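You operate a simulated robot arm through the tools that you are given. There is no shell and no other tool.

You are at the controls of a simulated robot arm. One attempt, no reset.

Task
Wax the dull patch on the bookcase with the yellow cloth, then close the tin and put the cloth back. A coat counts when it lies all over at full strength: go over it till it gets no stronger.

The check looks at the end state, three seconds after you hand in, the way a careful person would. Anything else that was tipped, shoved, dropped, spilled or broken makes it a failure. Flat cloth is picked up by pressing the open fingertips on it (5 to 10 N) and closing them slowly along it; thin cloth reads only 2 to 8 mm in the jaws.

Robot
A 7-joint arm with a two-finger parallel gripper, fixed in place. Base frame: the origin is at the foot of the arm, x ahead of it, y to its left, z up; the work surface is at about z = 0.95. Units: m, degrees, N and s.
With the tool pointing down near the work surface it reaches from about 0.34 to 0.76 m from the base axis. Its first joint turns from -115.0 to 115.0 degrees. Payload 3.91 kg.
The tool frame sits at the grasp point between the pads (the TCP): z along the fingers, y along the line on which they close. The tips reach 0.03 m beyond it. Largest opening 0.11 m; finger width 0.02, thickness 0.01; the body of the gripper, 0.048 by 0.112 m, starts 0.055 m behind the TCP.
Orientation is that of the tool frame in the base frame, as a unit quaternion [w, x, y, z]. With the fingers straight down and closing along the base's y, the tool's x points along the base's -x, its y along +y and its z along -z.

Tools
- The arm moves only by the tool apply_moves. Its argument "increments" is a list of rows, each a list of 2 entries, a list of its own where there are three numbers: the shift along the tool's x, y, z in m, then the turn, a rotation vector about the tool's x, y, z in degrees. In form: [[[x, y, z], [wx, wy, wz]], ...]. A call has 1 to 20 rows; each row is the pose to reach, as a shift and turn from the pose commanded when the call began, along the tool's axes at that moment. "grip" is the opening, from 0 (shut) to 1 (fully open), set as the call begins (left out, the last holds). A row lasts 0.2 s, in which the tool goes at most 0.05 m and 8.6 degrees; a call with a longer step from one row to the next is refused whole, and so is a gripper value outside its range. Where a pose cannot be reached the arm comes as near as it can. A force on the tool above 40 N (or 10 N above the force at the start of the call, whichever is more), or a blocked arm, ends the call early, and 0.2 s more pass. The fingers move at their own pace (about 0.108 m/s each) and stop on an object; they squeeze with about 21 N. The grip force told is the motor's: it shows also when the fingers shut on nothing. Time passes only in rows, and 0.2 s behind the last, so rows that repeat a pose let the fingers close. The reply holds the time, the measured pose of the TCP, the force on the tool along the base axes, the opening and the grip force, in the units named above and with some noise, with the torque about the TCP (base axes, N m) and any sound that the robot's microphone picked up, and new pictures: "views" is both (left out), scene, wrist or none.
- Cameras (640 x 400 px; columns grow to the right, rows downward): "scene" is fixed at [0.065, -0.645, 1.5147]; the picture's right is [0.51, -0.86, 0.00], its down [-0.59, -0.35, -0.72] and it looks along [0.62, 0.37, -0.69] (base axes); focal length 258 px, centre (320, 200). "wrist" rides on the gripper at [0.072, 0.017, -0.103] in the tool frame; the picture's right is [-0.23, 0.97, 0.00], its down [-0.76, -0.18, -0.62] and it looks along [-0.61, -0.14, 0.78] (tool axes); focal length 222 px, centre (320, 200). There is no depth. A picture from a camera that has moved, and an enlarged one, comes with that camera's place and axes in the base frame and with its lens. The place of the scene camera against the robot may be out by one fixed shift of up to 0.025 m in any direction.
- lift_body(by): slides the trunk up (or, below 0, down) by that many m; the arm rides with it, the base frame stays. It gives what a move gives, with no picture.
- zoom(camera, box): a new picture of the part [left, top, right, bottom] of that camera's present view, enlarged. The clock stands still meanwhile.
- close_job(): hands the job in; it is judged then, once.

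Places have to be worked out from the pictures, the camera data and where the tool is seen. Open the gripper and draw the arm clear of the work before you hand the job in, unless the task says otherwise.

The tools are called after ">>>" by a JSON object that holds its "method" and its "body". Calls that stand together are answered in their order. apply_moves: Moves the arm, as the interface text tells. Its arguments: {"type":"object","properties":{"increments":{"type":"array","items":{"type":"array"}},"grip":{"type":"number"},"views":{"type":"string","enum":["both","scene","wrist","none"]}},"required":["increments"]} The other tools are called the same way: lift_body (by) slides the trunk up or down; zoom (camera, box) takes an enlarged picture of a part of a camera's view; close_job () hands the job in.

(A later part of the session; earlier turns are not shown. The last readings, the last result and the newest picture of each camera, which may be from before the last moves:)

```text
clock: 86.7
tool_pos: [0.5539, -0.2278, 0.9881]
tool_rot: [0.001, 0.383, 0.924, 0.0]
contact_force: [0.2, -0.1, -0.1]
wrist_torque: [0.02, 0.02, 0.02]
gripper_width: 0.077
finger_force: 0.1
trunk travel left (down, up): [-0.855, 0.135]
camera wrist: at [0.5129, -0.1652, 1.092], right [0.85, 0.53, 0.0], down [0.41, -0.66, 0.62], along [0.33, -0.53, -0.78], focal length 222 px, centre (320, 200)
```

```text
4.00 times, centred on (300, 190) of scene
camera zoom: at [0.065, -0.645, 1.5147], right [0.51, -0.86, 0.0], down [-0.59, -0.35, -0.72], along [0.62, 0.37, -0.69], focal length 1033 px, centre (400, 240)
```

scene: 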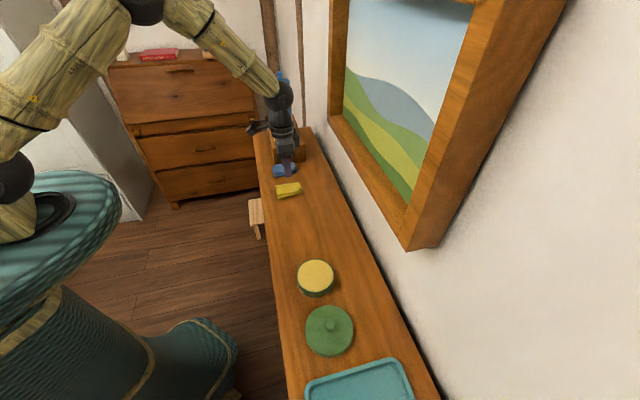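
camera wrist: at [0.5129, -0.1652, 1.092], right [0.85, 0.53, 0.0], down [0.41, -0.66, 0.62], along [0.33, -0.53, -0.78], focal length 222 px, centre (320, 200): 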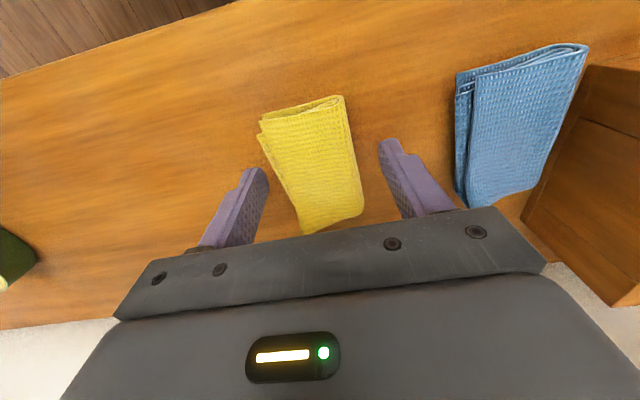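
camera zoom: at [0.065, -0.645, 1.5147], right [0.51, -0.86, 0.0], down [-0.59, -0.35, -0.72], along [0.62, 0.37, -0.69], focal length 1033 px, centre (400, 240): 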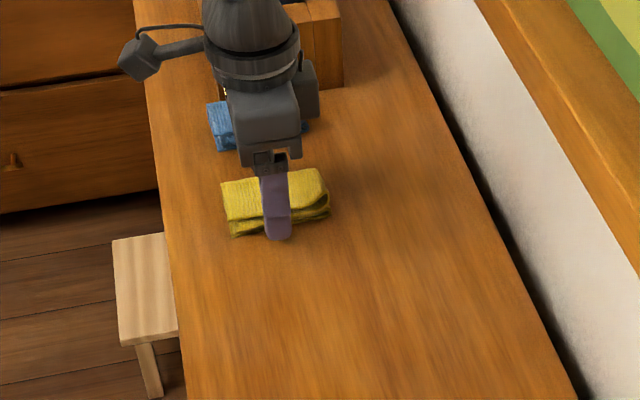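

The fingers straddle the pad with tips about 8 mm above the board. I'll lower 3 mm more and close slowly in stages.

>>> {"method": "apply_moves", "body": {"increments": [[[0, 0, 0.003], [0, 0, 0]], [[0, 0, 0.003], [0, 0, 0]]], "grip": 0.5, "views": "none"}}

>>> {"method": "apply_moves", "body": {"increments": [[[0, 0, 0], [0, 0, 0]], [[0, 0, 0], [0, 0, 0]]], "grip": 0.4, "views": "wrist"}}

>>> {"method": "apply_moves", "body": {"increments": [[[0, 0, 0], [0, 0, 0]], [[0, 0, 0], [0, 0, 0]]], "grip": 0.32, "views": "wrist"}}

>>> {"method": "zoom", "body": {"camera": "wrist", "box": [220, 80, 420, 230]}}

```text
clock: 87.3
tool_pos: [0.5526, -0.2274, 0.9857]
tool_rot: [-0.001, 0.383, 0.924, 0.002]
contact_force: [0.1, 0.2, -0.4]
wrist_torque: [-0.03, -0.01, 0.06]
gripper_width: 0.0551
finger_force: 0.0
trunk travel left (down, up): [-0.855, 0.135]
```

```text
clock: 87.9
tool_pos: [0.5532, -0.2285, 0.9853]
tool_rot: [0.0, 0.382, 0.924, 0.0]
contact_force: [-1.0, 0.4, -0.7]
wrist_torque: [0.0, -0.03, 0.03]
gripper_width: 0.0531
finger_force: 21.2
trunk travel left (down, up): [-0.855, 0.135]
camera wrist: at [0.5128, -0.1653, 1.0891], right [0.85, 0.53, 0.0], down [0.41, -0.66, 0.62], along [0.33, -0.53, -0.78], focal length 222 px, centre (320, 200)
```

wrist: 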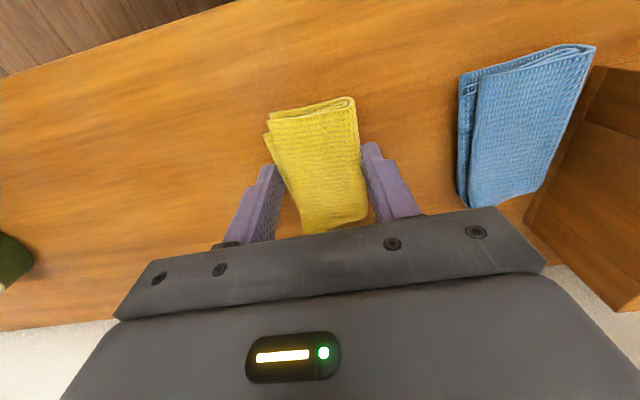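

```text
clock: 88.5
tool_pos: [0.5531, -0.228, 0.9851]
tool_rot: [-0.001, 0.382, 0.924, 0.001]
contact_force: [-1.8, 0.6, -0.5]
wrist_torque: [0.0, 0.01, -0.04]
gripper_width: 0.0532
finger_force: 21.0
trunk travel left (down, up): [-0.855, 0.135]
camera wrist: at [0.5128, -0.1653, 1.0892], right [0.85, 0.53, 0.0], down [0.41, -0.66, 0.62], along [0.33, -0.53, -0.78], focal length 222 px, centre (320, 200)
```

wrist: 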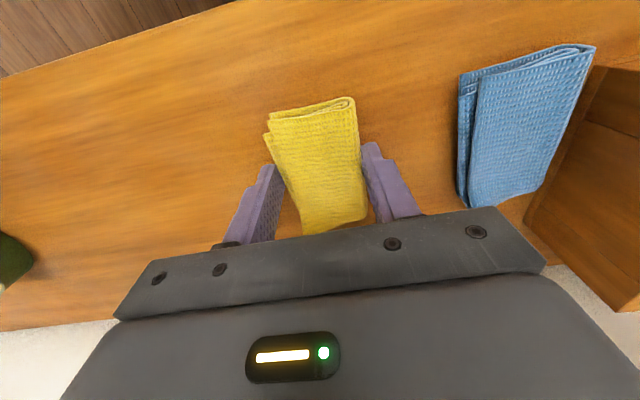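

```text
2.67 times, centred on (320, 155) of wrist
camera zoom: at [0.5128, -0.1653, 1.0892], right [0.85, 0.53, 0.0], down [0.41, -0.66, 0.62], along [0.33, -0.53, -0.78], focal length 592 px, centre (320, 320)
```

zoom: 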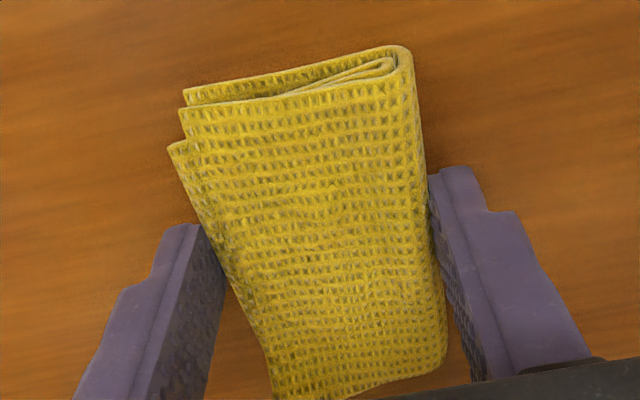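

The pad behaves as a firm block, 53 mm wide, held with 21 N. I'll lift it and check the hold.

>>> {"method": "apply_moves", "body": {"increments": [[[0, 0, -0.01], [0, 0, 0]], [[0, 0, -0.03], [0, 0, 0]], [[0, 0, -0.06], [0, 0, 0]], [[0, 0, -0.1], [0, 0, 0]], [[0, 0, -0.1], [0, 0, 0]]], "grip": 0.3, "views": "both"}}

>>> {"method": "zoom", "body": {"camera": "wrist", "box": [220, 80, 420, 230]}}

>>> {"method": "zoom", "body": {"camera": "scene", "box": [250, 130, 350, 230]}}

```text
clock: 89.7
tool_pos: [0.5532, -0.2284, 1.0845]
tool_rot: [-0.001, 0.383, 0.924, 0.0]
contact_force: [0.3, 0.5, -0.2]
wrist_torque: [0.03, 0.01, -0.03]
gripper_width: 0.0532
finger_force: 20.9
trunk travel left (down, up): [-0.855, 0.135]
camera wrist: at [0.5128, -0.1652, 1.1894], right [0.85, 0.53, 0.0], down [0.41, -0.66, 0.62], along [0.33, -0.53, -0.78], focal length 222 px, centre (320, 200)
```

scene: 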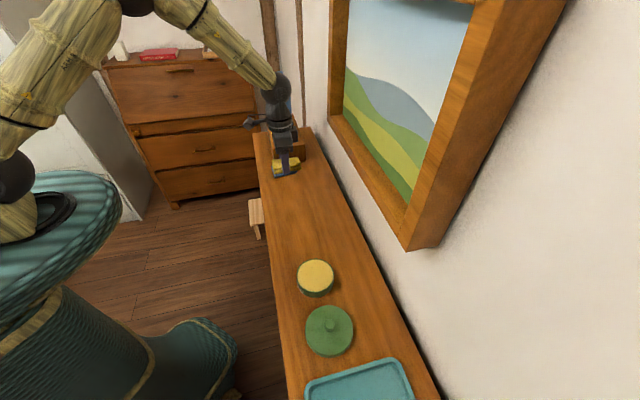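
wrist: 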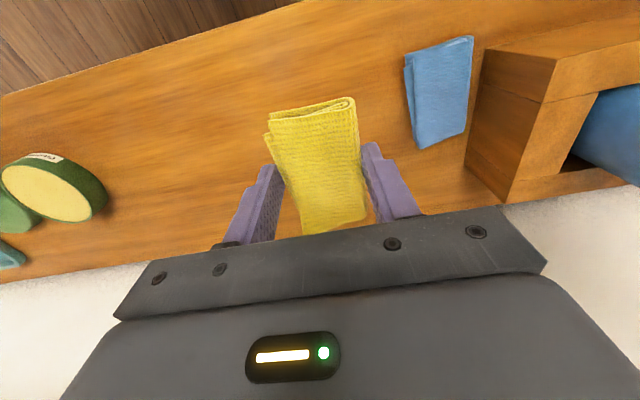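

```text
2.67 times, centred on (320, 155) of wrist
camera zoom: at [0.5128, -0.1652, 1.1894], right [0.85, 0.53, 0.0], down [0.41, -0.66, 0.62], along [0.33, -0.53, -0.78], focal length 592 px, centre (320, 320)
```

zoom: 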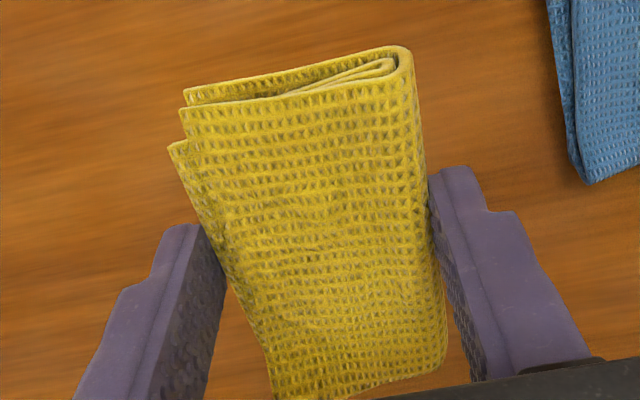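

```text
4.00 times, centred on (300, 180) of scene
camera zoom: at [0.065, -0.645, 1.5147], right [0.51, -0.86, 0.0], down [-0.59, -0.35, -0.72], along [0.62, 0.37, -0.69], focal length 1033 px, centre (400, 280)
```

zoom: 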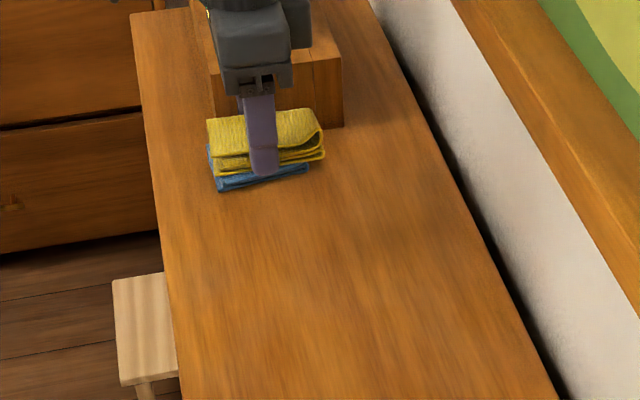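

The pad is held well. Let me look at the open tin to judge how deep the wax lies below the rim.

>>> {"method": "zoom", "body": {"camera": "scene", "box": [290, 252, 342, 304]}}

>>> {"method": "zoom", "body": {"camera": "wrist", "box": [0, 140, 120, 240]}}

>>> {"method": "zoom", "body": {"camera": "scene", "box": [250, 180, 410, 280]}}

```text
7.69 times, centred on (316, 278) of scene
camera zoom: at [0.065, -0.645, 1.5147], right [0.51, -0.86, 0.0], down [-0.59, -0.35, -0.72], along [0.62, 0.37, -0.69], focal length 1986 px, centre (351, -400)
```

zoom: 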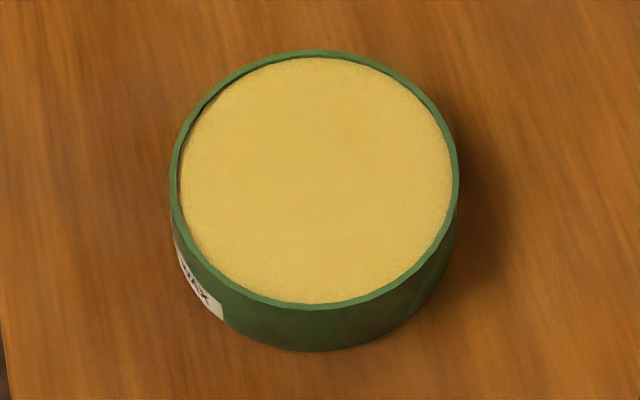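

```text
4.00 times, centred on (60, 190) of wrist
camera zoom: at [0.5128, -0.1652, 1.1894], right [0.85, 0.53, 0.0], down [0.41, -0.66, 0.62], along [0.33, -0.53, -0.78], focal length 888 px, centre (1360, 240)
```

zoom: 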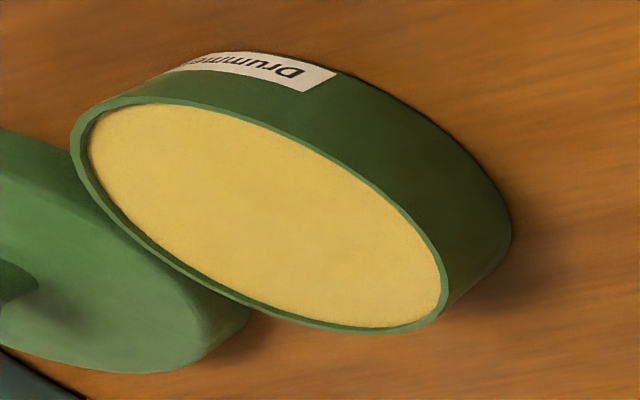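

```text
4.00 times, centred on (330, 230) of scene
camera zoom: at [0.065, -0.645, 1.5147], right [0.51, -0.86, 0.0], down [-0.59, -0.35, -0.72], along [0.62, 0.37, -0.69], focal length 1033 px, centre (280, 80)
```

zoom: 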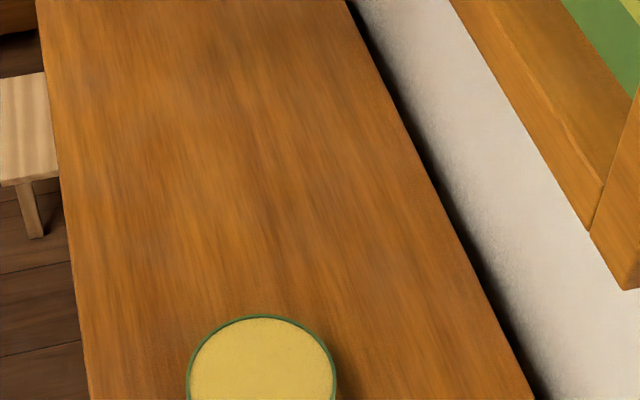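

The wax is almost flush with the rim (inner diameter about 77 mm). I'll carry the pad over the tin.

>>> {"method": "apply_moves", "body": {"increments": [[[-0.001, -0.042, 0], [0, 0, 0]], [[-0.002, -0.084, 0], [0, 0, 0]], [[-0.003, -0.126, 0], [0, 0, 0]], [[-0.004, -0.168, 0], [0, 0, 0]], [[-0.005, -0.21, 0], [0, 0, 0]], [[-0.006, -0.252, 0], [0, 0, 0]], [[-0.007, -0.294, 0], [0, 0, 0]], [[-0.008, -0.3365, 0], [0, 0, 0]], [[-0.008, -0.3365, 0.02], [0, 0, 0]], [[-0.008, -0.3365, 0.035], [0, 0, 0]], [[-0.008, -0.3365, 0.035], [0, 0, 0]]], "views": "both"}}

>>> {"method": "zoom", "body": {"camera": "scene", "box": [270, 210, 370, 310]}}

>>> {"method": "zoom", "body": {"camera": "wrist", "box": [220, 60, 420, 210]}}

```text
clock: 92.1
tool_pos: [0.3204, -0.4726, 1.0498]
tool_rot: [0.0, 0.382, 0.924, 0.0]
contact_force: [1.3, -0.7, -0.4]
wrist_torque: [-0.01, -0.01, 0.03]
gripper_width: 0.053
finger_force: 21.0
trunk travel left (down, up): [-0.855, 0.135]
camera wrist: at [0.2803, -0.409, 1.154], right [0.85, 0.53, 0.0], down [0.41, -0.66, 0.62], along [0.33, -0.53, -0.78], focal length 222 px, centre (320, 200)
```

scene: 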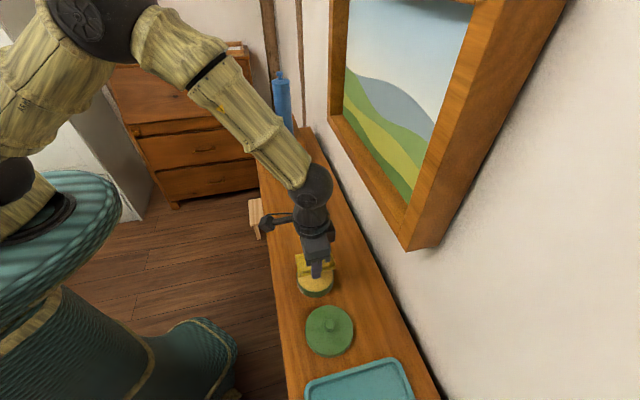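
wrist: 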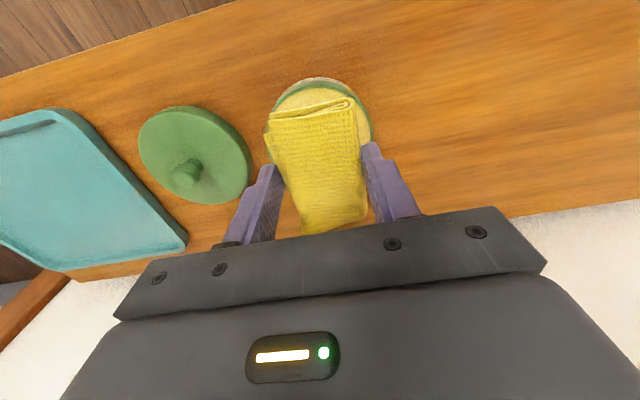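

```text
4.00 times, centred on (320, 260) of scene
camera zoom: at [0.065, -0.645, 1.5147], right [0.51, -0.86, 0.0], down [-0.59, -0.35, -0.72], along [0.62, 0.37, -0.69], focal length 1033 px, centre (320, -40)
```

zoom: 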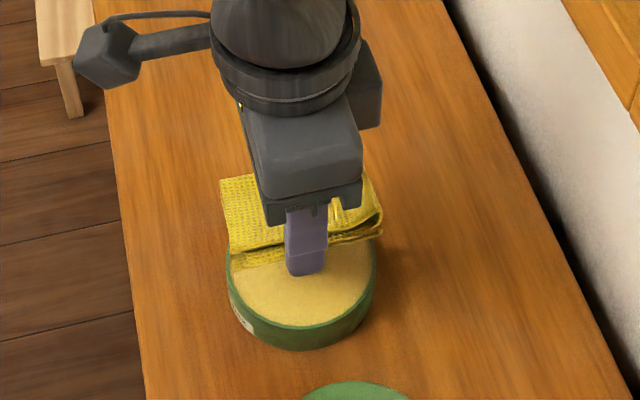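

```text
2.67 times, centred on (320, 135) of wrist
camera zoom: at [0.2803, -0.409, 1.154], right [0.85, 0.53, 0.0], down [0.41, -0.66, 0.62], along [0.33, -0.53, -0.78], focal length 592 px, centre (320, 373)
```

zoom: 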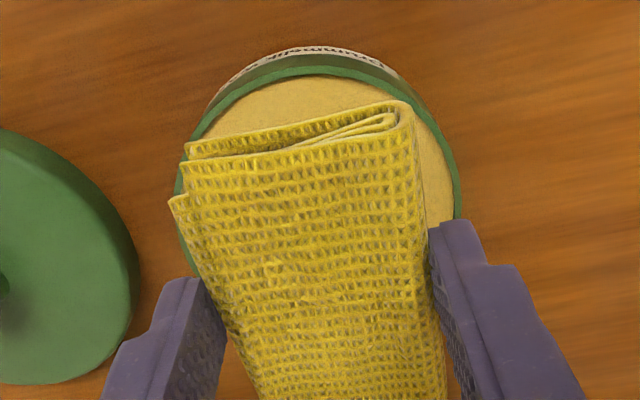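

Lowering the pad towards the wax in small steps and watching the force.

>>> {"method": "apply_moves", "body": {"increments": [[[0, 0, 0.01], [0, 0, 0]], [[0, 0, 0.02], [0, 0, 0]], [[0, 0, 0.026], [0, 0, 0]], [[0, 0, 0.03], [0, 0, 0]]], "views": "none"}}

>>> {"method": "apply_moves", "body": {"increments": [[[0, 0, 0.0015], [0, 0, 0]], [[0, 0, 0.003], [0, 0, 0]], [[0, 0, 0.003], [0, 0, 0]]], "views": "none"}}

```text
clock: 93.1
tool_pos: [0.3205, -0.4732, 1.0207]
tool_rot: [-0.001, 0.382, 0.924, 0.001]
contact_force: [-0.3, 0.3, -0.1]
wrist_torque: [0.01, 0.01, 0.0]
gripper_width: 0.053
finger_force: 20.9
trunk travel left (down, up): [-0.855, 0.135]
```

```text
clock: 93.9
tool_pos: [0.3212, -0.4724, 1.0161]
tool_rot: [0.0, 0.383, 0.924, 0.0]
contact_force: [0.1, -0.6, -0.9]
wrist_torque: [-0.03, -0.01, -0.01]
gripper_width: 0.0529
finger_force: 20.5
trunk travel left (down, up): [-0.855, 0.135]
```

>>> {"method": "apply_moves", "body": {"increments": [[[0, 0, 0.0015], [0, 0, 0]], [[0, 0, 0.003], [0, 0, 0]], [[0, 0, 0.003], [0, 0, 0]]], "views": "none"}}

>>> {"method": "apply_moves", "body": {"increments": [[[0, 0, 0.001], [0, 0, 0]], [[0, 0, 0.002], [0, 0, 0]], [[0, 0, 0.002], [0, 0, 0]]], "views": "wrist"}}

```text
clock: 94.7
tool_pos: [0.3211, -0.4713, 1.0141]
tool_rot: [-0.001, 0.382, 0.924, 0.0]
contact_force: [0.1, -0.4, -0.6]
wrist_torque: [0.0, -0.01, 0.0]
gripper_width: 0.053
finger_force: 21.2
trunk travel left (down, up): [-0.855, 0.135]
```

```text
clock: 95.5
tool_pos: [0.3214, -0.4712, 1.0114]
tool_rot: [-0.001, 0.383, 0.924, -0.001]
contact_force: [0.5, -0.6, 5.5]
wrist_torque: [0.0, -0.04, -0.03]
gripper_width: 0.0531
finger_force: 20.5
trunk travel left (down, up): [-0.855, 0.135]
camera wrist: at [0.2804, -0.4085, 1.1164], right [0.85, 0.53, 0.0], down [0.41, -0.66, 0.62], along [0.33, -0.53, -0.78], focal length 222 px, centre (320, 200)
```

wrist: 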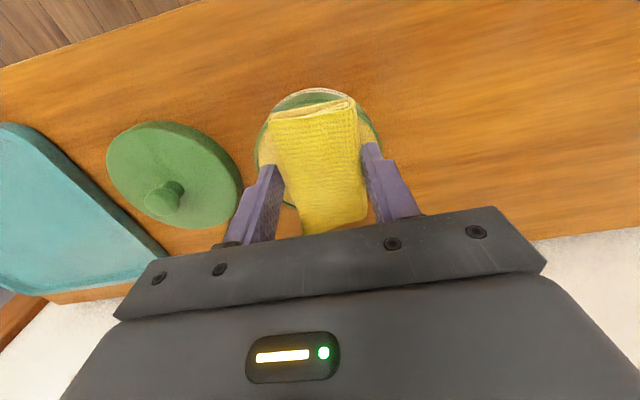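

>>> {"method": "zoom", "body": {"camera": "wrist", "box": [230, 70, 400, 197]}}

>>> {"method": "zoom", "body": {"camera": "scene", "box": [280, 240, 360, 310]}}

```text
3.15 times, centred on (315, 134) of wrist
camera zoom: at [0.2804, -0.4085, 1.1164], right [0.85, 0.53, 0.0], down [0.41, -0.66, 0.62], along [0.33, -0.53, -0.78], focal length 700 px, centre (336, 409)
```

zoom: 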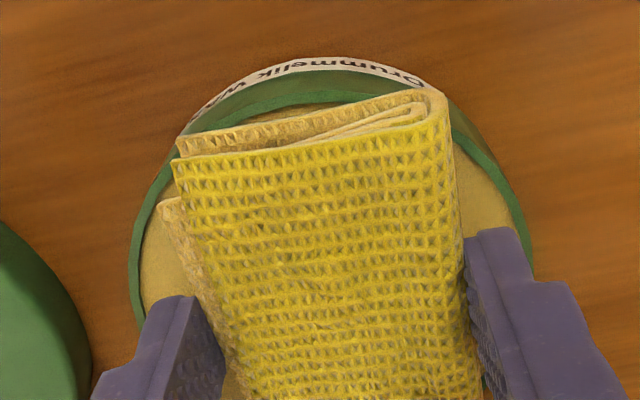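

```text
5.71 times, centred on (320, 275) of scene
camera zoom: at [0.065, -0.645, 1.5147], right [0.51, -0.86, 0.0], down [-0.59, -0.35, -0.72], along [0.62, 0.37, -0.69], focal length 1475 px, centre (320, -229)
```

zoom: 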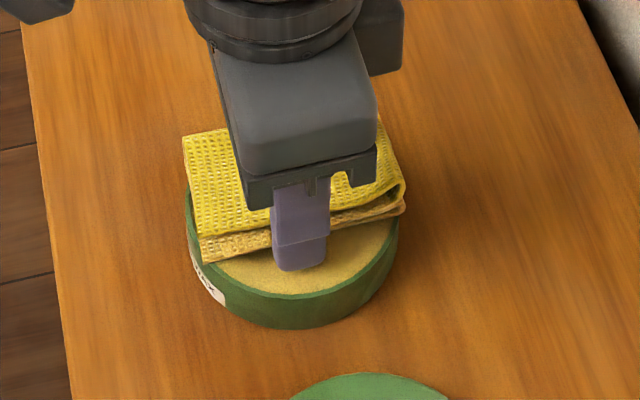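

The pad's lower layer has turned wax-coloured, so it is taking up wax. I'll press a touch more and hold briefly, then lift.

>>> {"method": "apply_moves", "body": {"increments": [[[0, 0, 0.001], [0, 0, 0]], [[0, 0, 0.001], [0, 0, 0]], [[0, 0, 0.001], [0, 0, 0]], [[0, 0, 0.001], [0, 0, 0]]], "views": "none"}}

>>> {"method": "zoom", "body": {"camera": "wrist", "box": [230, 70, 400, 197]}}

>>> {"method": "apply_moves", "body": {"increments": [[[0, 0, -0.01], [0, 0, 0]], [[0, 0, -0.03], [0, 0, 0]], [[0, 0, -0.06], [0, 0, 0]], [[0, 0, -0.06], [0, 0, 0]]], "views": "both"}}

>>> {"method": "zoom", "body": {"camera": "scene", "box": [280, 220, 360, 310]}}

```text
clock: 96.5
tool_pos: [0.3206, -0.4723, 1.0123]
tool_rot: [0.001, 0.383, 0.924, 0.0]
contact_force: [1.6, -2.0, 19.3]
wrist_torque: [0.05, 0.08, -0.01]
gripper_width: 0.0533
finger_force: 21.8
trunk travel left (down, up): [-0.855, 0.135]
```

```text
3.15 times, centred on (315, 134) of wrist
camera zoom: at [0.2802, -0.4082, 1.116], right [0.85, 0.53, 0.0], down [0.41, -0.66, 0.62], along [0.33, -0.53, -0.78], focal length 700 px, centre (336, 409)
```

zoom: 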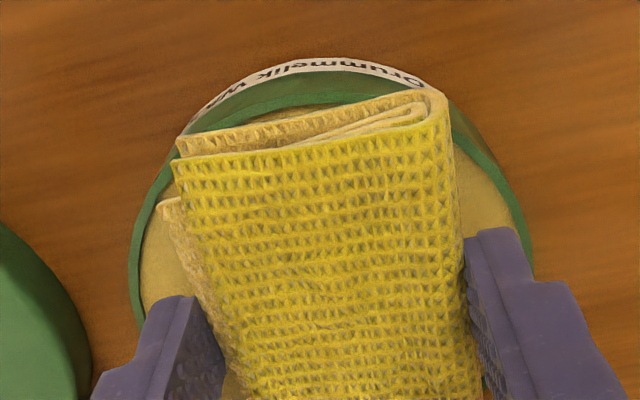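

```text
clock: 97.5
tool_pos: [0.3202, -0.472, 1.0705]
tool_rot: [-0.001, 0.384, 0.924, 0.0]
contact_force: [-0.2, -0.4, -0.4]
wrist_torque: [0.02, 0.01, 0.0]
gripper_width: 0.0532
finger_force: 21.0
trunk travel left (down, up): [-0.855, 0.135]
camera wrist: at [0.2803, -0.4085, 1.1749], right [0.85, 0.53, 0.0], down [0.41, -0.67, 0.62], along [0.33, -0.53, -0.78], focal length 222 px, centre (320, 200)
```

scene: 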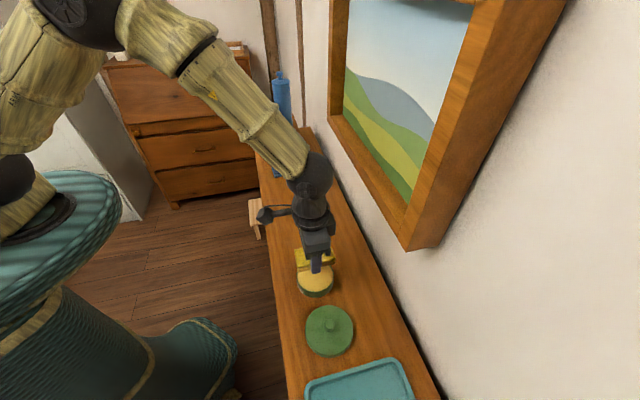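
wrist: 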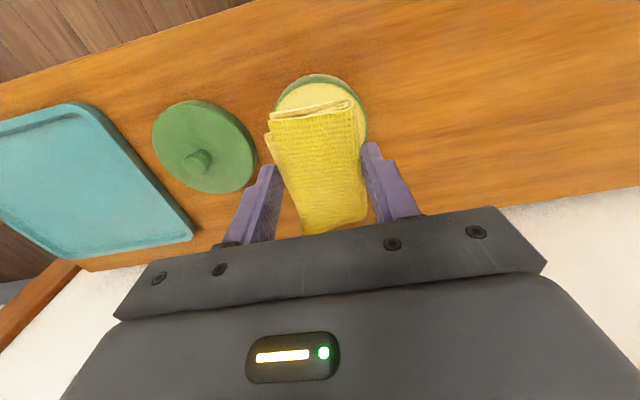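

```text
4.44 times, centred on (320, 265) of scene
camera zoom: at [0.065, -0.645, 1.5147], right [0.51, -0.86, 0.0], down [-0.59, -0.35, -0.72], along [0.62, 0.37, -0.69], focal length 1148 px, centre (320, -89)
```

zoom: 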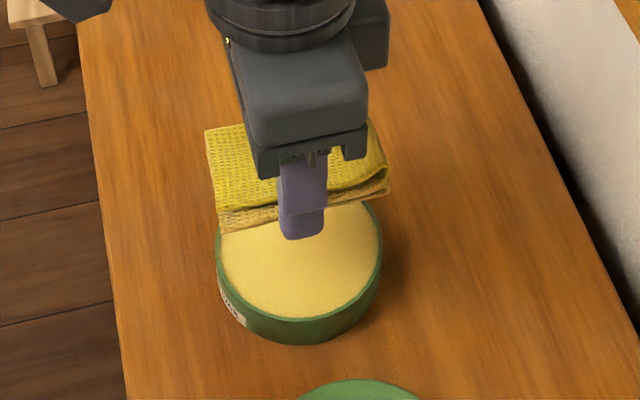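

The pad is loaded and the tin hasn't moved. From here the free stretch of board to the right is in view, so I'll study it once more for the patch's edges.

>>> {"method": "zoom", "body": {"camera": "wrist", "box": [360, 0, 640, 175]}}

>>> {"method": "zoom", "body": {"camera": "scene", "box": [255, 170, 399, 260]}}

>>> {"method": "zoom", "body": {"camera": "scene", "box": [200, 140, 440, 290]}}

```text
2.29 times, centred on (500, 88) of wrist
camera zoom: at [0.2803, -0.4085, 1.1749], right [0.85, 0.53, 0.0], down [0.41, -0.67, 0.62], along [0.33, -0.53, -0.78], focal length 508 px, centre (-91, 457)
```

zoom: 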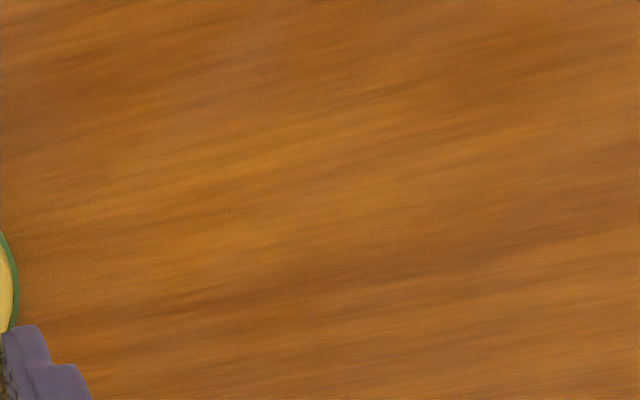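

```text
4.44 times, centred on (327, 215) of scene
camera zoom: at [0.065, -0.645, 1.5147], right [0.51, -0.86, 0.0], down [-0.59, -0.35, -0.72], along [0.62, 0.37, -0.69], focal length 1148 px, centre (289, 133)
```

zoom: 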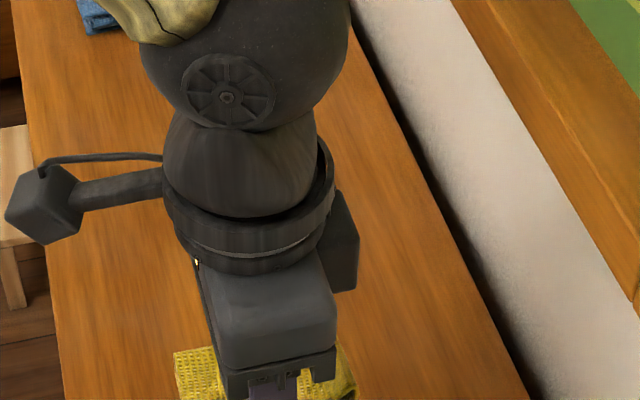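

```text
2.67 times, centred on (320, 215) of scene
camera zoom: at [0.065, -0.645, 1.5147], right [0.51, -0.86, 0.0], down [-0.59, -0.35, -0.72], along [0.62, 0.37, -0.69], focal length 688 px, centre (320, 160)
```

zoom: 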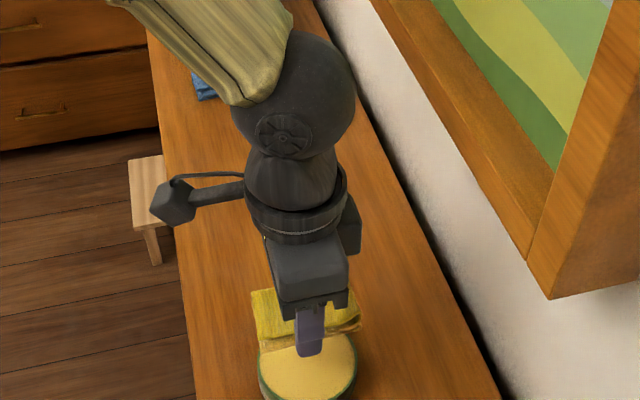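

I consistently see a greyer haze on the top around u≈0–0.13, which is also the one stretch kept free of objects. I'll set the waxed pad down there and make a first short rub, then look for a change.

>>> {"method": "apply_moves", "body": {"increments": [[[0, 0.04, 0], [0, 0, 0]], [[0, 0.08, 0], [0, 0, 0]], [[0, 0.12, 0], [0, 0, 0]], [[0, 0.157, 0.01], [0, 0, 0]], [[0, 0.157, 0.04], [0, 0, 0]], [[0, 0.157, 0.07], [0, 0, 0]], [[0, 0.157, 0.081], [0, 0, 0]], [[0, 0.157, 0.081], [0, 0, 0]]], "views": "none"}}

>>> {"method": "apply_moves", "body": {"increments": [[[0, 0, 0.002], [0, 0, 0]], [[0, 0, 0.004], [0, 0, 0]], [[0, 0, 0.004], [0, 0, 0]]], "views": "wrist"}}

```text
clock: 99.3
tool_pos: [0.4322, -0.3607, 0.9885]
tool_rot: [-0.001, 0.383, 0.924, -0.001]
contact_force: [0.5, 0.0, -0.9]
wrist_torque: [0.0, -0.02, 0.01]
gripper_width: 0.053
finger_force: 21.7
trunk travel left (down, up): [-0.855, 0.135]
```

```text
clock: 100.1
tool_pos: [0.4327, -0.3607, 0.9858]
tool_rot: [0.0, 0.383, 0.924, 0.0]
contact_force: [-0.3, -0.1, -0.9]
wrist_torque: [0.0, 0.0, 0.0]
gripper_width: 0.0531
finger_force: 21.3
trunk travel left (down, up): [-0.855, 0.135]
camera wrist: at [0.3916, -0.2979, 1.0897], right [0.85, 0.53, 0.0], down [0.41, -0.66, 0.62], along [0.33, -0.53, -0.78], focal length 222 px, centre (320, 200)
```

wrist: 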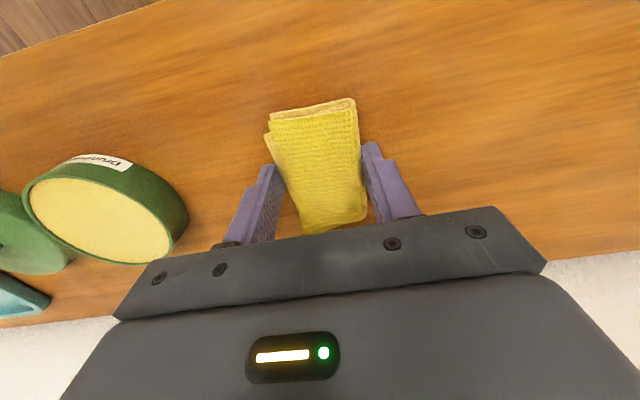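

No contact yet; lowering in half-millimetre steps.

>>> {"method": "apply_moves", "body": {"increments": [[[0, 0, 0.0005], [0, 0, 0]], [[0, 0, 0.001], [0, 0, 0]], [[0, 0, 0.001], [0, 0, 0]]], "views": "none"}}

>>> {"method": "apply_moves", "body": {"increments": [[[0, 0, 0.0005], [0, 0, 0]], [[0, 0, 0.001], [0, 0, 0]], [[0, 0, 0.001], [0, 0, 0]]], "views": "none"}}

```text
clock: 100.9
tool_pos: [0.4316, -0.3624, 0.9858]
tool_rot: [0.0, 0.382, 0.924, 0.0]
contact_force: [-0.2, -0.6, 0.5]
wrist_torque: [0.0, -0.06, 0.04]
gripper_width: 0.0532
finger_force: 21.1
trunk travel left (down, up): [-0.855, 0.135]
```

```text
clock: 101.7
tool_pos: [0.4324, -0.3605, 0.9852]
tool_rot: [0.001, 0.383, 0.924, 0.0]
contact_force: [0.6, -0.9, 9.4]
wrist_torque: [-0.04, -0.01, 0.01]
gripper_width: 0.0531
finger_force: 20.9
trunk travel left (down, up): [-0.855, 0.135]
```

Contact at 9 N. A short rub along the grain now, then lift and look.

>>> {"method": "apply_moves", "body": {"increments": [[[0, 0.015, 0], [0, 0, 0]], [[0, 0.03, 0], [0, 0, 0]], [[0, 0.045, 0], [0, 0, 0]], [[0, 0.06, 0], [0, 0, 0]], [[0, 0.06, 0], [0, 0, 0]], [[0, 0.045, 0], [0, 0, 0]], [[0, 0.03, 0], [0, 0, 0]], [[0, 0.015, 0], [0, 0, 0]], [[0, 0, 0], [0, 0, 0]], [[0, -0.015, 0], [0, 0, 0]]], "views": "wrist"}}

>>> {"method": "zoom", "body": {"camera": "wrist", "box": [200, 20, 520, 220]}}

>>> {"method": "zoom", "body": {"camera": "scene", "box": [250, 170, 410, 290]}}

```text
clock: 103.9
tool_pos: [0.4214, -0.3693, 0.9839]
tool_rot: [0.0, 0.382, 0.924, -0.001]
contact_force: [3.2, 3.7, 10.6]
wrist_torque: [0.07, -0.16, 0.03]
gripper_width: 0.0527
finger_force: 21.0
trunk travel left (down, up): [-0.855, 0.135]
camera wrist: at [0.3807, -0.3078, 1.0885], right [0.85, 0.53, 0.0], down [0.41, -0.66, 0.62], along [0.33, -0.53, -0.78], focal length 222 px, centre (320, 200)
```

wrist: 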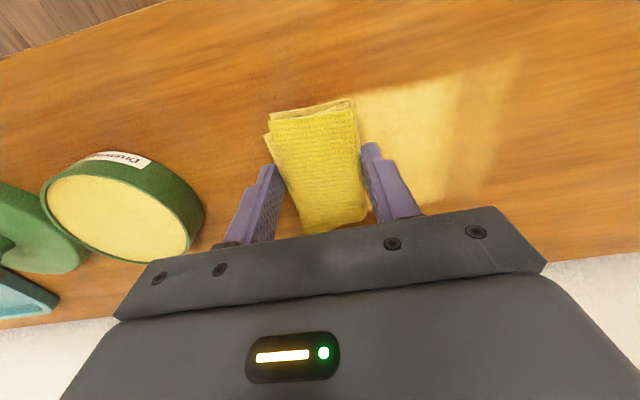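

```text
2.00 times, centred on (360, 120) of wrist
camera zoom: at [0.3807, -0.3078, 1.0885], right [0.85, 0.53, 0.0], down [0.41, -0.66, 0.62], along [0.33, -0.53, -0.78], focal length 444 px, centre (240, 360)
```

zoom: 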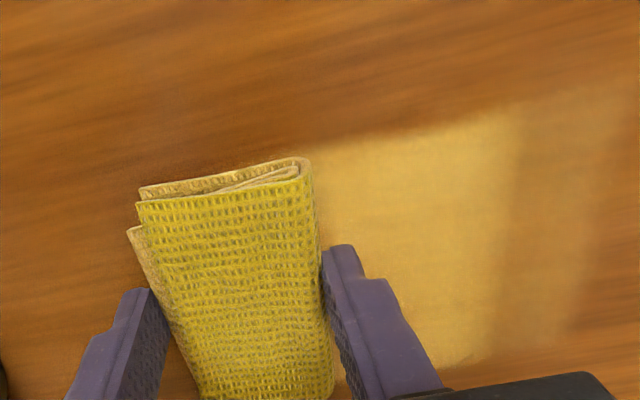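

```text
3.33 times, centred on (330, 230) of scene
camera zoom: at [0.065, -0.645, 1.5147], right [0.51, -0.86, 0.0], down [-0.59, -0.35, -0.72], along [0.62, 0.37, -0.69], focal length 861 px, centre (287, 100)
```

zoom: 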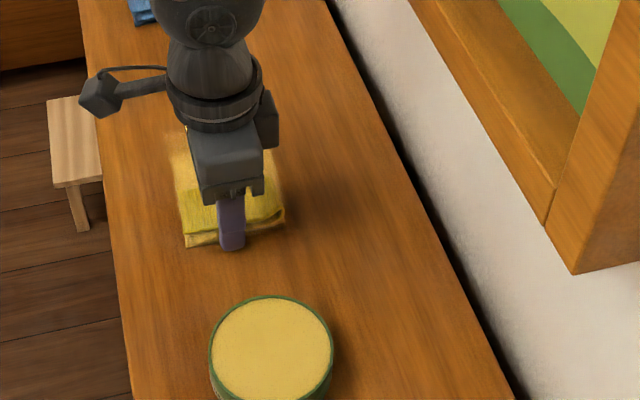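

Wax is now plainly visible on the board as a pale coat. I'll lift the pad to see the coat's shape and whether it ends at a patch edge or just at the stroke.

>>> {"method": "apply_moves", "body": {"increments": [[[0, 0, -0.03], [0, 0, 0]], [[0, 0, -0.07], [0, 0, 0]], [[0, -0.04, -0.11], [0, 0, 0]], [[0, -0.08, -0.13], [0, 0, 0]], [[0, -0.11, -0.13], [0, 0, 0]], [[0, -0.11, -0.13], [0, 0, 0]]], "views": "both"}}

>>> {"method": "zoom", "body": {"camera": "wrist", "box": [280, 20, 536, 180]}}

>>> {"method": "zoom", "body": {"camera": "scene", "box": [250, 170, 410, 290]}}

```text
refused: row 3 steps farther than a row can; nothing moved
```

```text
2.50 times, centred on (408, 100) of wrist
camera zoom: at [0.3807, -0.3078, 1.0885], right [0.85, 0.53, 0.0], down [0.41, -0.66, 0.62], along [0.33, -0.53, -0.78], focal length 555 px, centre (100, 450)
```

zoom: 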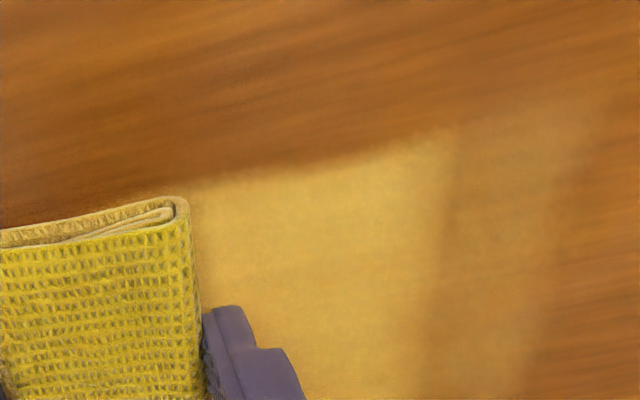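

```text
3.33 times, centred on (330, 230) of scene
camera zoom: at [0.065, -0.645, 1.5147], right [0.51, -0.86, 0.0], down [-0.59, -0.35, -0.72], along [0.62, 0.37, -0.69], focal length 861 px, centre (287, 100)
```

zoom: 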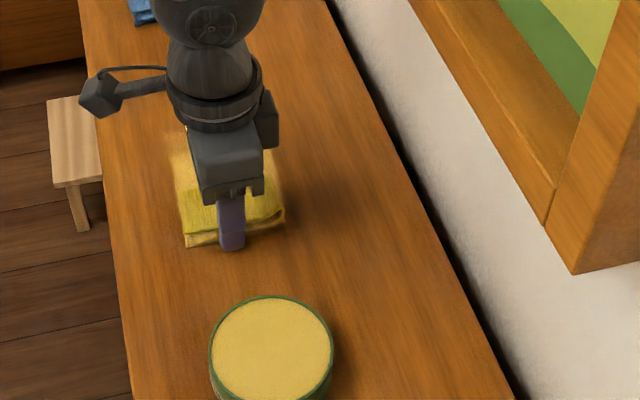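

Resending the lift with shorter steps.

>>> {"method": "apply_moves", "body": {"increments": [[[0, 0, -0.03], [0, 0, 0]], [[0, 0, -0.07], [0, 0, 0]], [[0, -0.03, -0.1], [0, 0, 0]], [[0, -0.07, -0.12], [0, 0, 0]], [[0, -0.11, -0.13], [0, 0, 0]], [[0, -0.11, -0.13], [0, 0, 0]]], "views": "both"}}

>>> {"method": "zoom", "body": {"camera": "wrist", "box": [280, 20, 536, 180]}}

>>> {"method": "zoom", "body": {"camera": "scene", "box": [250, 170, 410, 290]}}

```text
clock: 105.3
tool_pos: [0.3443, -0.4493, 1.1158]
tool_rot: [-0.001, 0.382, 0.924, 0.001]
contact_force: [-0.2, 0.0, 0.1]
wrist_torque: [-0.03, -0.02, -0.02]
gripper_width: 0.053
finger_force: 21.2
trunk travel left (down, up): [-0.855, 0.135]
camera wrist: at [0.3032, -0.3863, 1.2187], right [0.85, 0.53, 0.0], down [0.41, -0.66, 0.62], along [0.33, -0.53, -0.78], focal length 222 px, centre (320, 200)
```

scene: 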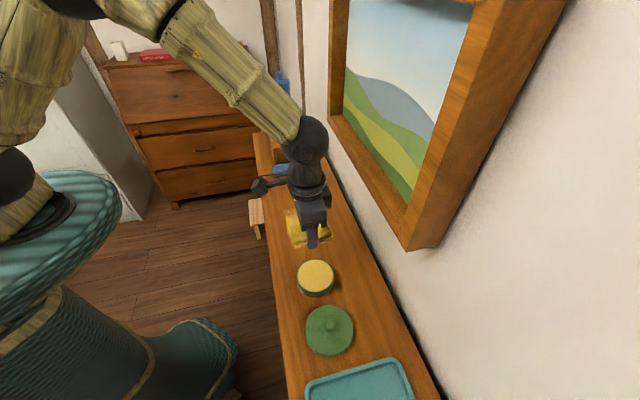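
wrist: 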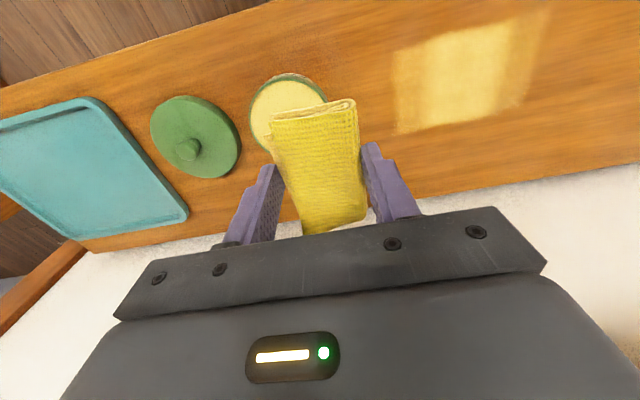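

```text
2.50 times, centred on (408, 100) of wrist
camera zoom: at [0.3032, -0.3863, 1.2187], right [0.85, 0.53, 0.0], down [0.41, -0.66, 0.62], along [0.33, -0.53, -0.78], focal length 555 px, centre (100, 450)
```

zoom: 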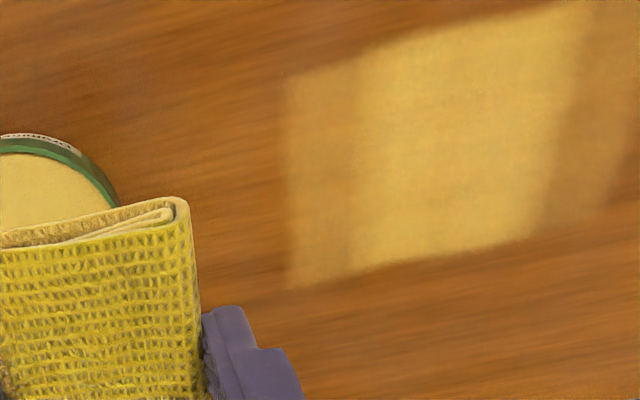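

```text
3.33 times, centred on (330, 230) of scene
camera zoom: at [0.065, -0.645, 1.5147], right [0.51, -0.86, 0.0], down [-0.59, -0.35, -0.72], along [0.62, 0.37, -0.69], focal length 861 px, centre (287, 100)
```

zoom: 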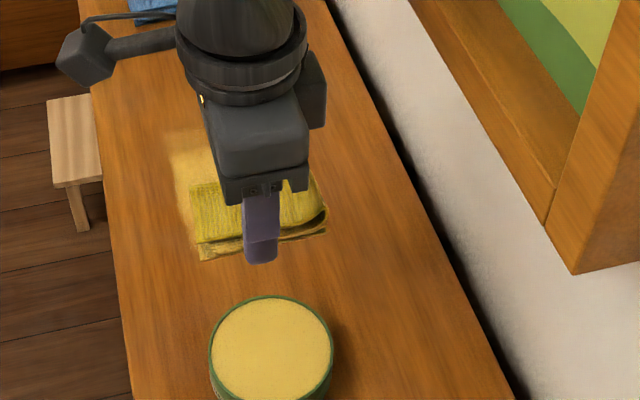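

The coat covers exactly the pad's sweep, weaker at both ends, so wax shows wherever I rub. I'll move the arm aside to get a clear scene view and look for the patch outline around the coat.

>>> {"method": "apply_moves", "body": {"increments": [[[0.02, -0.03, -0.02], [0, 0, 0]], [[0.05, -0.06, -0.03], [0, 0, 0]], [[0.09, -0.09, -0.03], [0, 0, 0]], [[0.13, -0.1, -0.03], [0, 0, 0]], [[0.17, -0.1, -0.03], [0, 0, 0]], [[0.19, -0.1, -0.03], [0, 0, 0]], [[0.19, -0.1, -0.03], [0, 0, 0]]], "views": "both"}}

>>> {"method": "zoom", "body": {"camera": "scene", "box": [250, 170, 410, 270]}}

>>> {"method": "zoom", "body": {"camera": "scene", "box": [230, 140, 470, 290]}}

```text
clock: 106.9
tool_pos: [0.1377, -0.3867, 1.1439]
tool_rot: [-0.001, 0.383, 0.924, 0.0]
contact_force: [0.0, -0.1, -0.3]
wrist_torque: [0.0, 0.02, 0.0]
gripper_width: 0.053
finger_force: 20.9
trunk travel left (down, up): [-0.855, 0.135]
camera wrist: at [0.0977, -0.3235, 1.2483], right [0.85, 0.53, 0.0], down [0.41, -0.66, 0.62], along [0.33, -0.53, -0.78], focal length 222 px, centre (320, 200)
```

scene: 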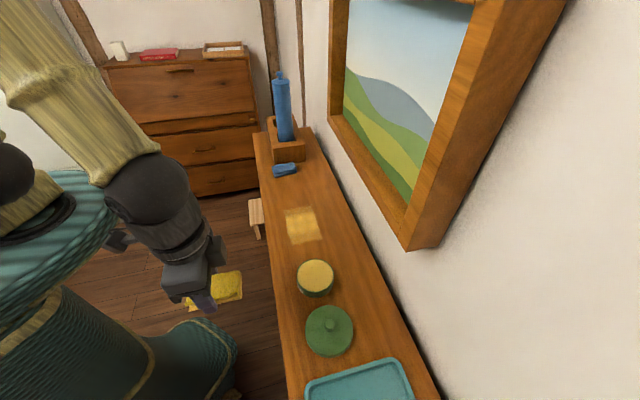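
wrist: 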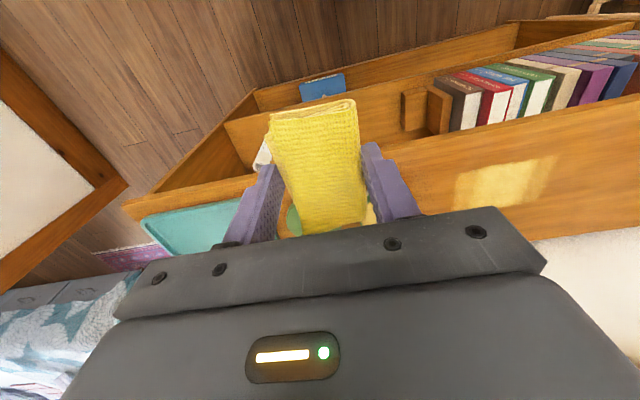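

```text
4.00 times, centred on (330, 220) of scene
camera zoom: at [0.065, -0.645, 1.5147], right [0.51, -0.86, 0.0], down [-0.59, -0.35, -0.72], along [0.62, 0.37, -0.69], focal length 1033 px, centre (280, 120)
```

zoom: 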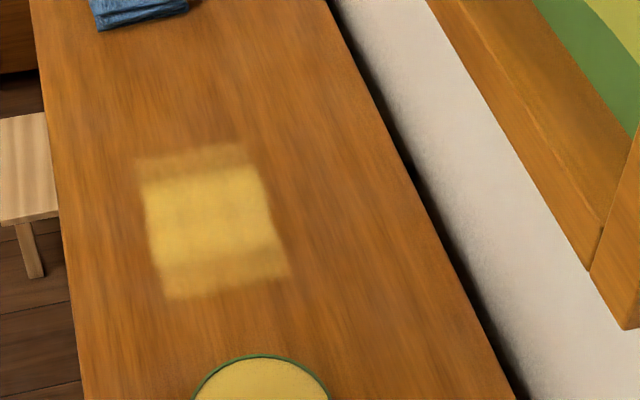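

```text
2.67 times, centred on (350, 215) of scene
camera zoom: at [0.065, -0.645, 1.5147], right [0.51, -0.86, 0.0], down [-0.59, -0.35, -0.72], along [0.62, 0.37, -0.69], focal length 688 px, centre (240, 160)
```

zoom: 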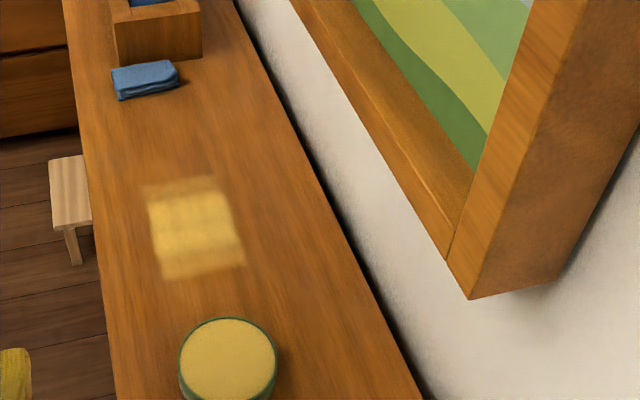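

>>> {"method": "zoom", "body": {"camera": "wrist", "box": [340, 60, 468, 140]}}

>>> {"method": "zoom", "body": {"camera": "wrist", "box": [120, 60, 376, 220]}}

>>> {"method": "zoom", "body": {"camera": "wrist", "box": [384, 100, 640, 260]}}

```text
5.00 times, centred on (404, 100) of wrist
camera zoom: at [0.0977, -0.3235, 1.2483], right [0.85, 0.53, 0.0], down [0.41, -0.66, 0.62], along [0.33, -0.53, -0.78], focal length 1111 px, centre (-100, 700)
```

zoom: 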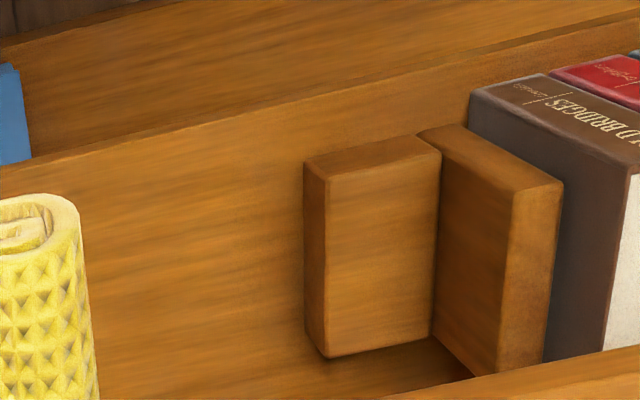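

```text
2.50 times, centred on (248, 140) of wrist
camera zoom: at [0.0977, -0.3235, 1.2483], right [0.85, 0.53, 0.0], down [0.41, -0.66, 0.62], along [0.33, -0.53, -0.78], focal length 555 px, centre (500, 350)
```

zoom: 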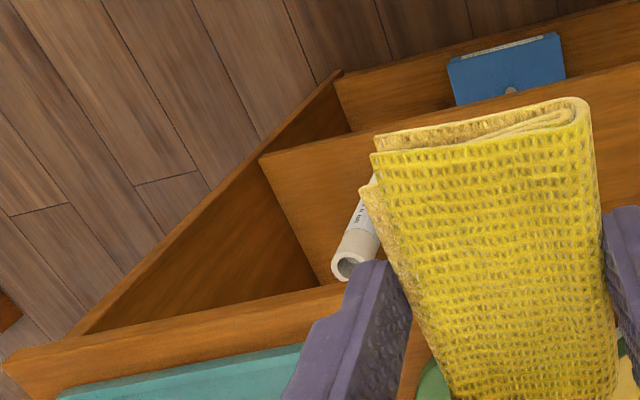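

```text
2.50 times, centred on (512, 180) of wrist
camera zoom: at [0.0977, -0.3235, 1.2483], right [0.85, 0.53, 0.0], down [0.41, -0.66, 0.62], along [0.33, -0.53, -0.78], focal length 555 px, centre (-160, 250)
```

zoom: 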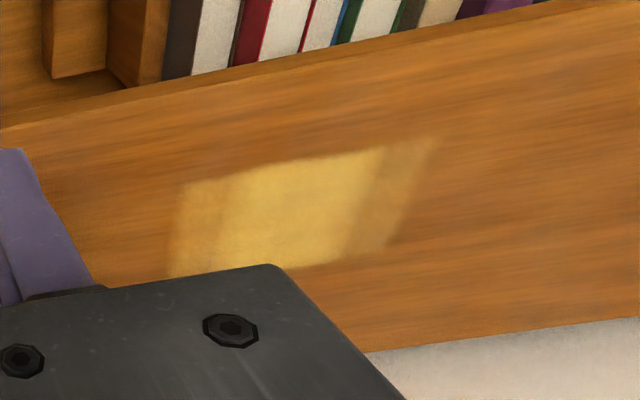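

The haze I perceive on the top spans roughly u −0.02 to 0.155 and n 0.48 to 0.60, so I'll coat that whole free area generously in overlapping lanes. First lane along the front (n≈0.522): move over its left end and lower the pad.

>>> {"method": "apply_moves", "body": {"increments": [[[-0.03, 0.033, 0], [0, 0, 0]], [[-0.06, 0.066, 0], [0, 0, 0]], [[-0.09, 0.1, 0], [0, 0, 0]], [[-0.12, 0.133, 0], [0, 0, 0]], [[-0.151, 0.166, 0], [0, 0, 0]], [[-0.151, 0.166, 0.04], [0, 0, 0]], [[-0.151, 0.166, 0.08], [0, 0, 0]], [[-0.151, 0.166, 0.12], [0, 0, 0]], [[-0.151, 0.166, 0.145], [0, 0, 0]], [[-0.151, 0.166, 0.155], [0, 0, 0]], [[-0.151, 0.166, 0.158], [0, 0, 0]], [[-0.151, 0.166, 0.16], [0, 0, 0]]], "views": "wrist"}}

```text
clock: 109.5
tool_pos: [0.3623, -0.3738, 0.9843]
tool_rot: [0.0, 0.382, 0.924, -0.001]
contact_force: [0.4, 0.6, 6.5]
wrist_torque: [0.13, 0.13, -0.01]
gripper_width: 0.053
finger_force: 20.9
trunk travel left (down, up): [-0.855, 0.135]
camera wrist: at [0.3222, -0.3113, 1.0885], right [0.85, 0.53, 0.0], down [0.41, -0.66, 0.62], along [0.33, -0.53, -0.78], focal length 222 px, centre (320, 200)
```

wrist: 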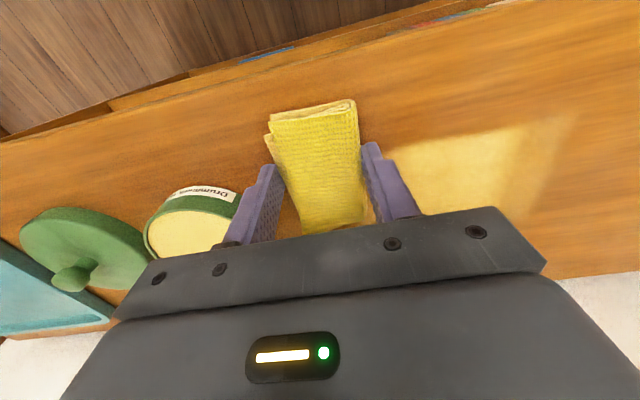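

Contact at 6.5 N, 2 cm clear of the tin. Checking the pad's colour before stroking.

>>> {"method": "zoom", "body": {"camera": "wrist", "box": [240, 80, 400, 200]}}

```text
3.33 times, centred on (320, 140) of wrist
camera zoom: at [0.3222, -0.3113, 1.0885], right [0.85, 0.53, 0.0], down [0.41, -0.66, 0.62], along [0.33, -0.53, -0.78], focal length 740 px, centre (320, 400)
```

zoom: 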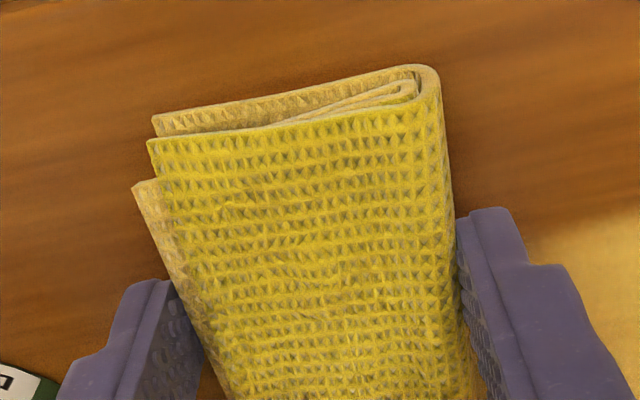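

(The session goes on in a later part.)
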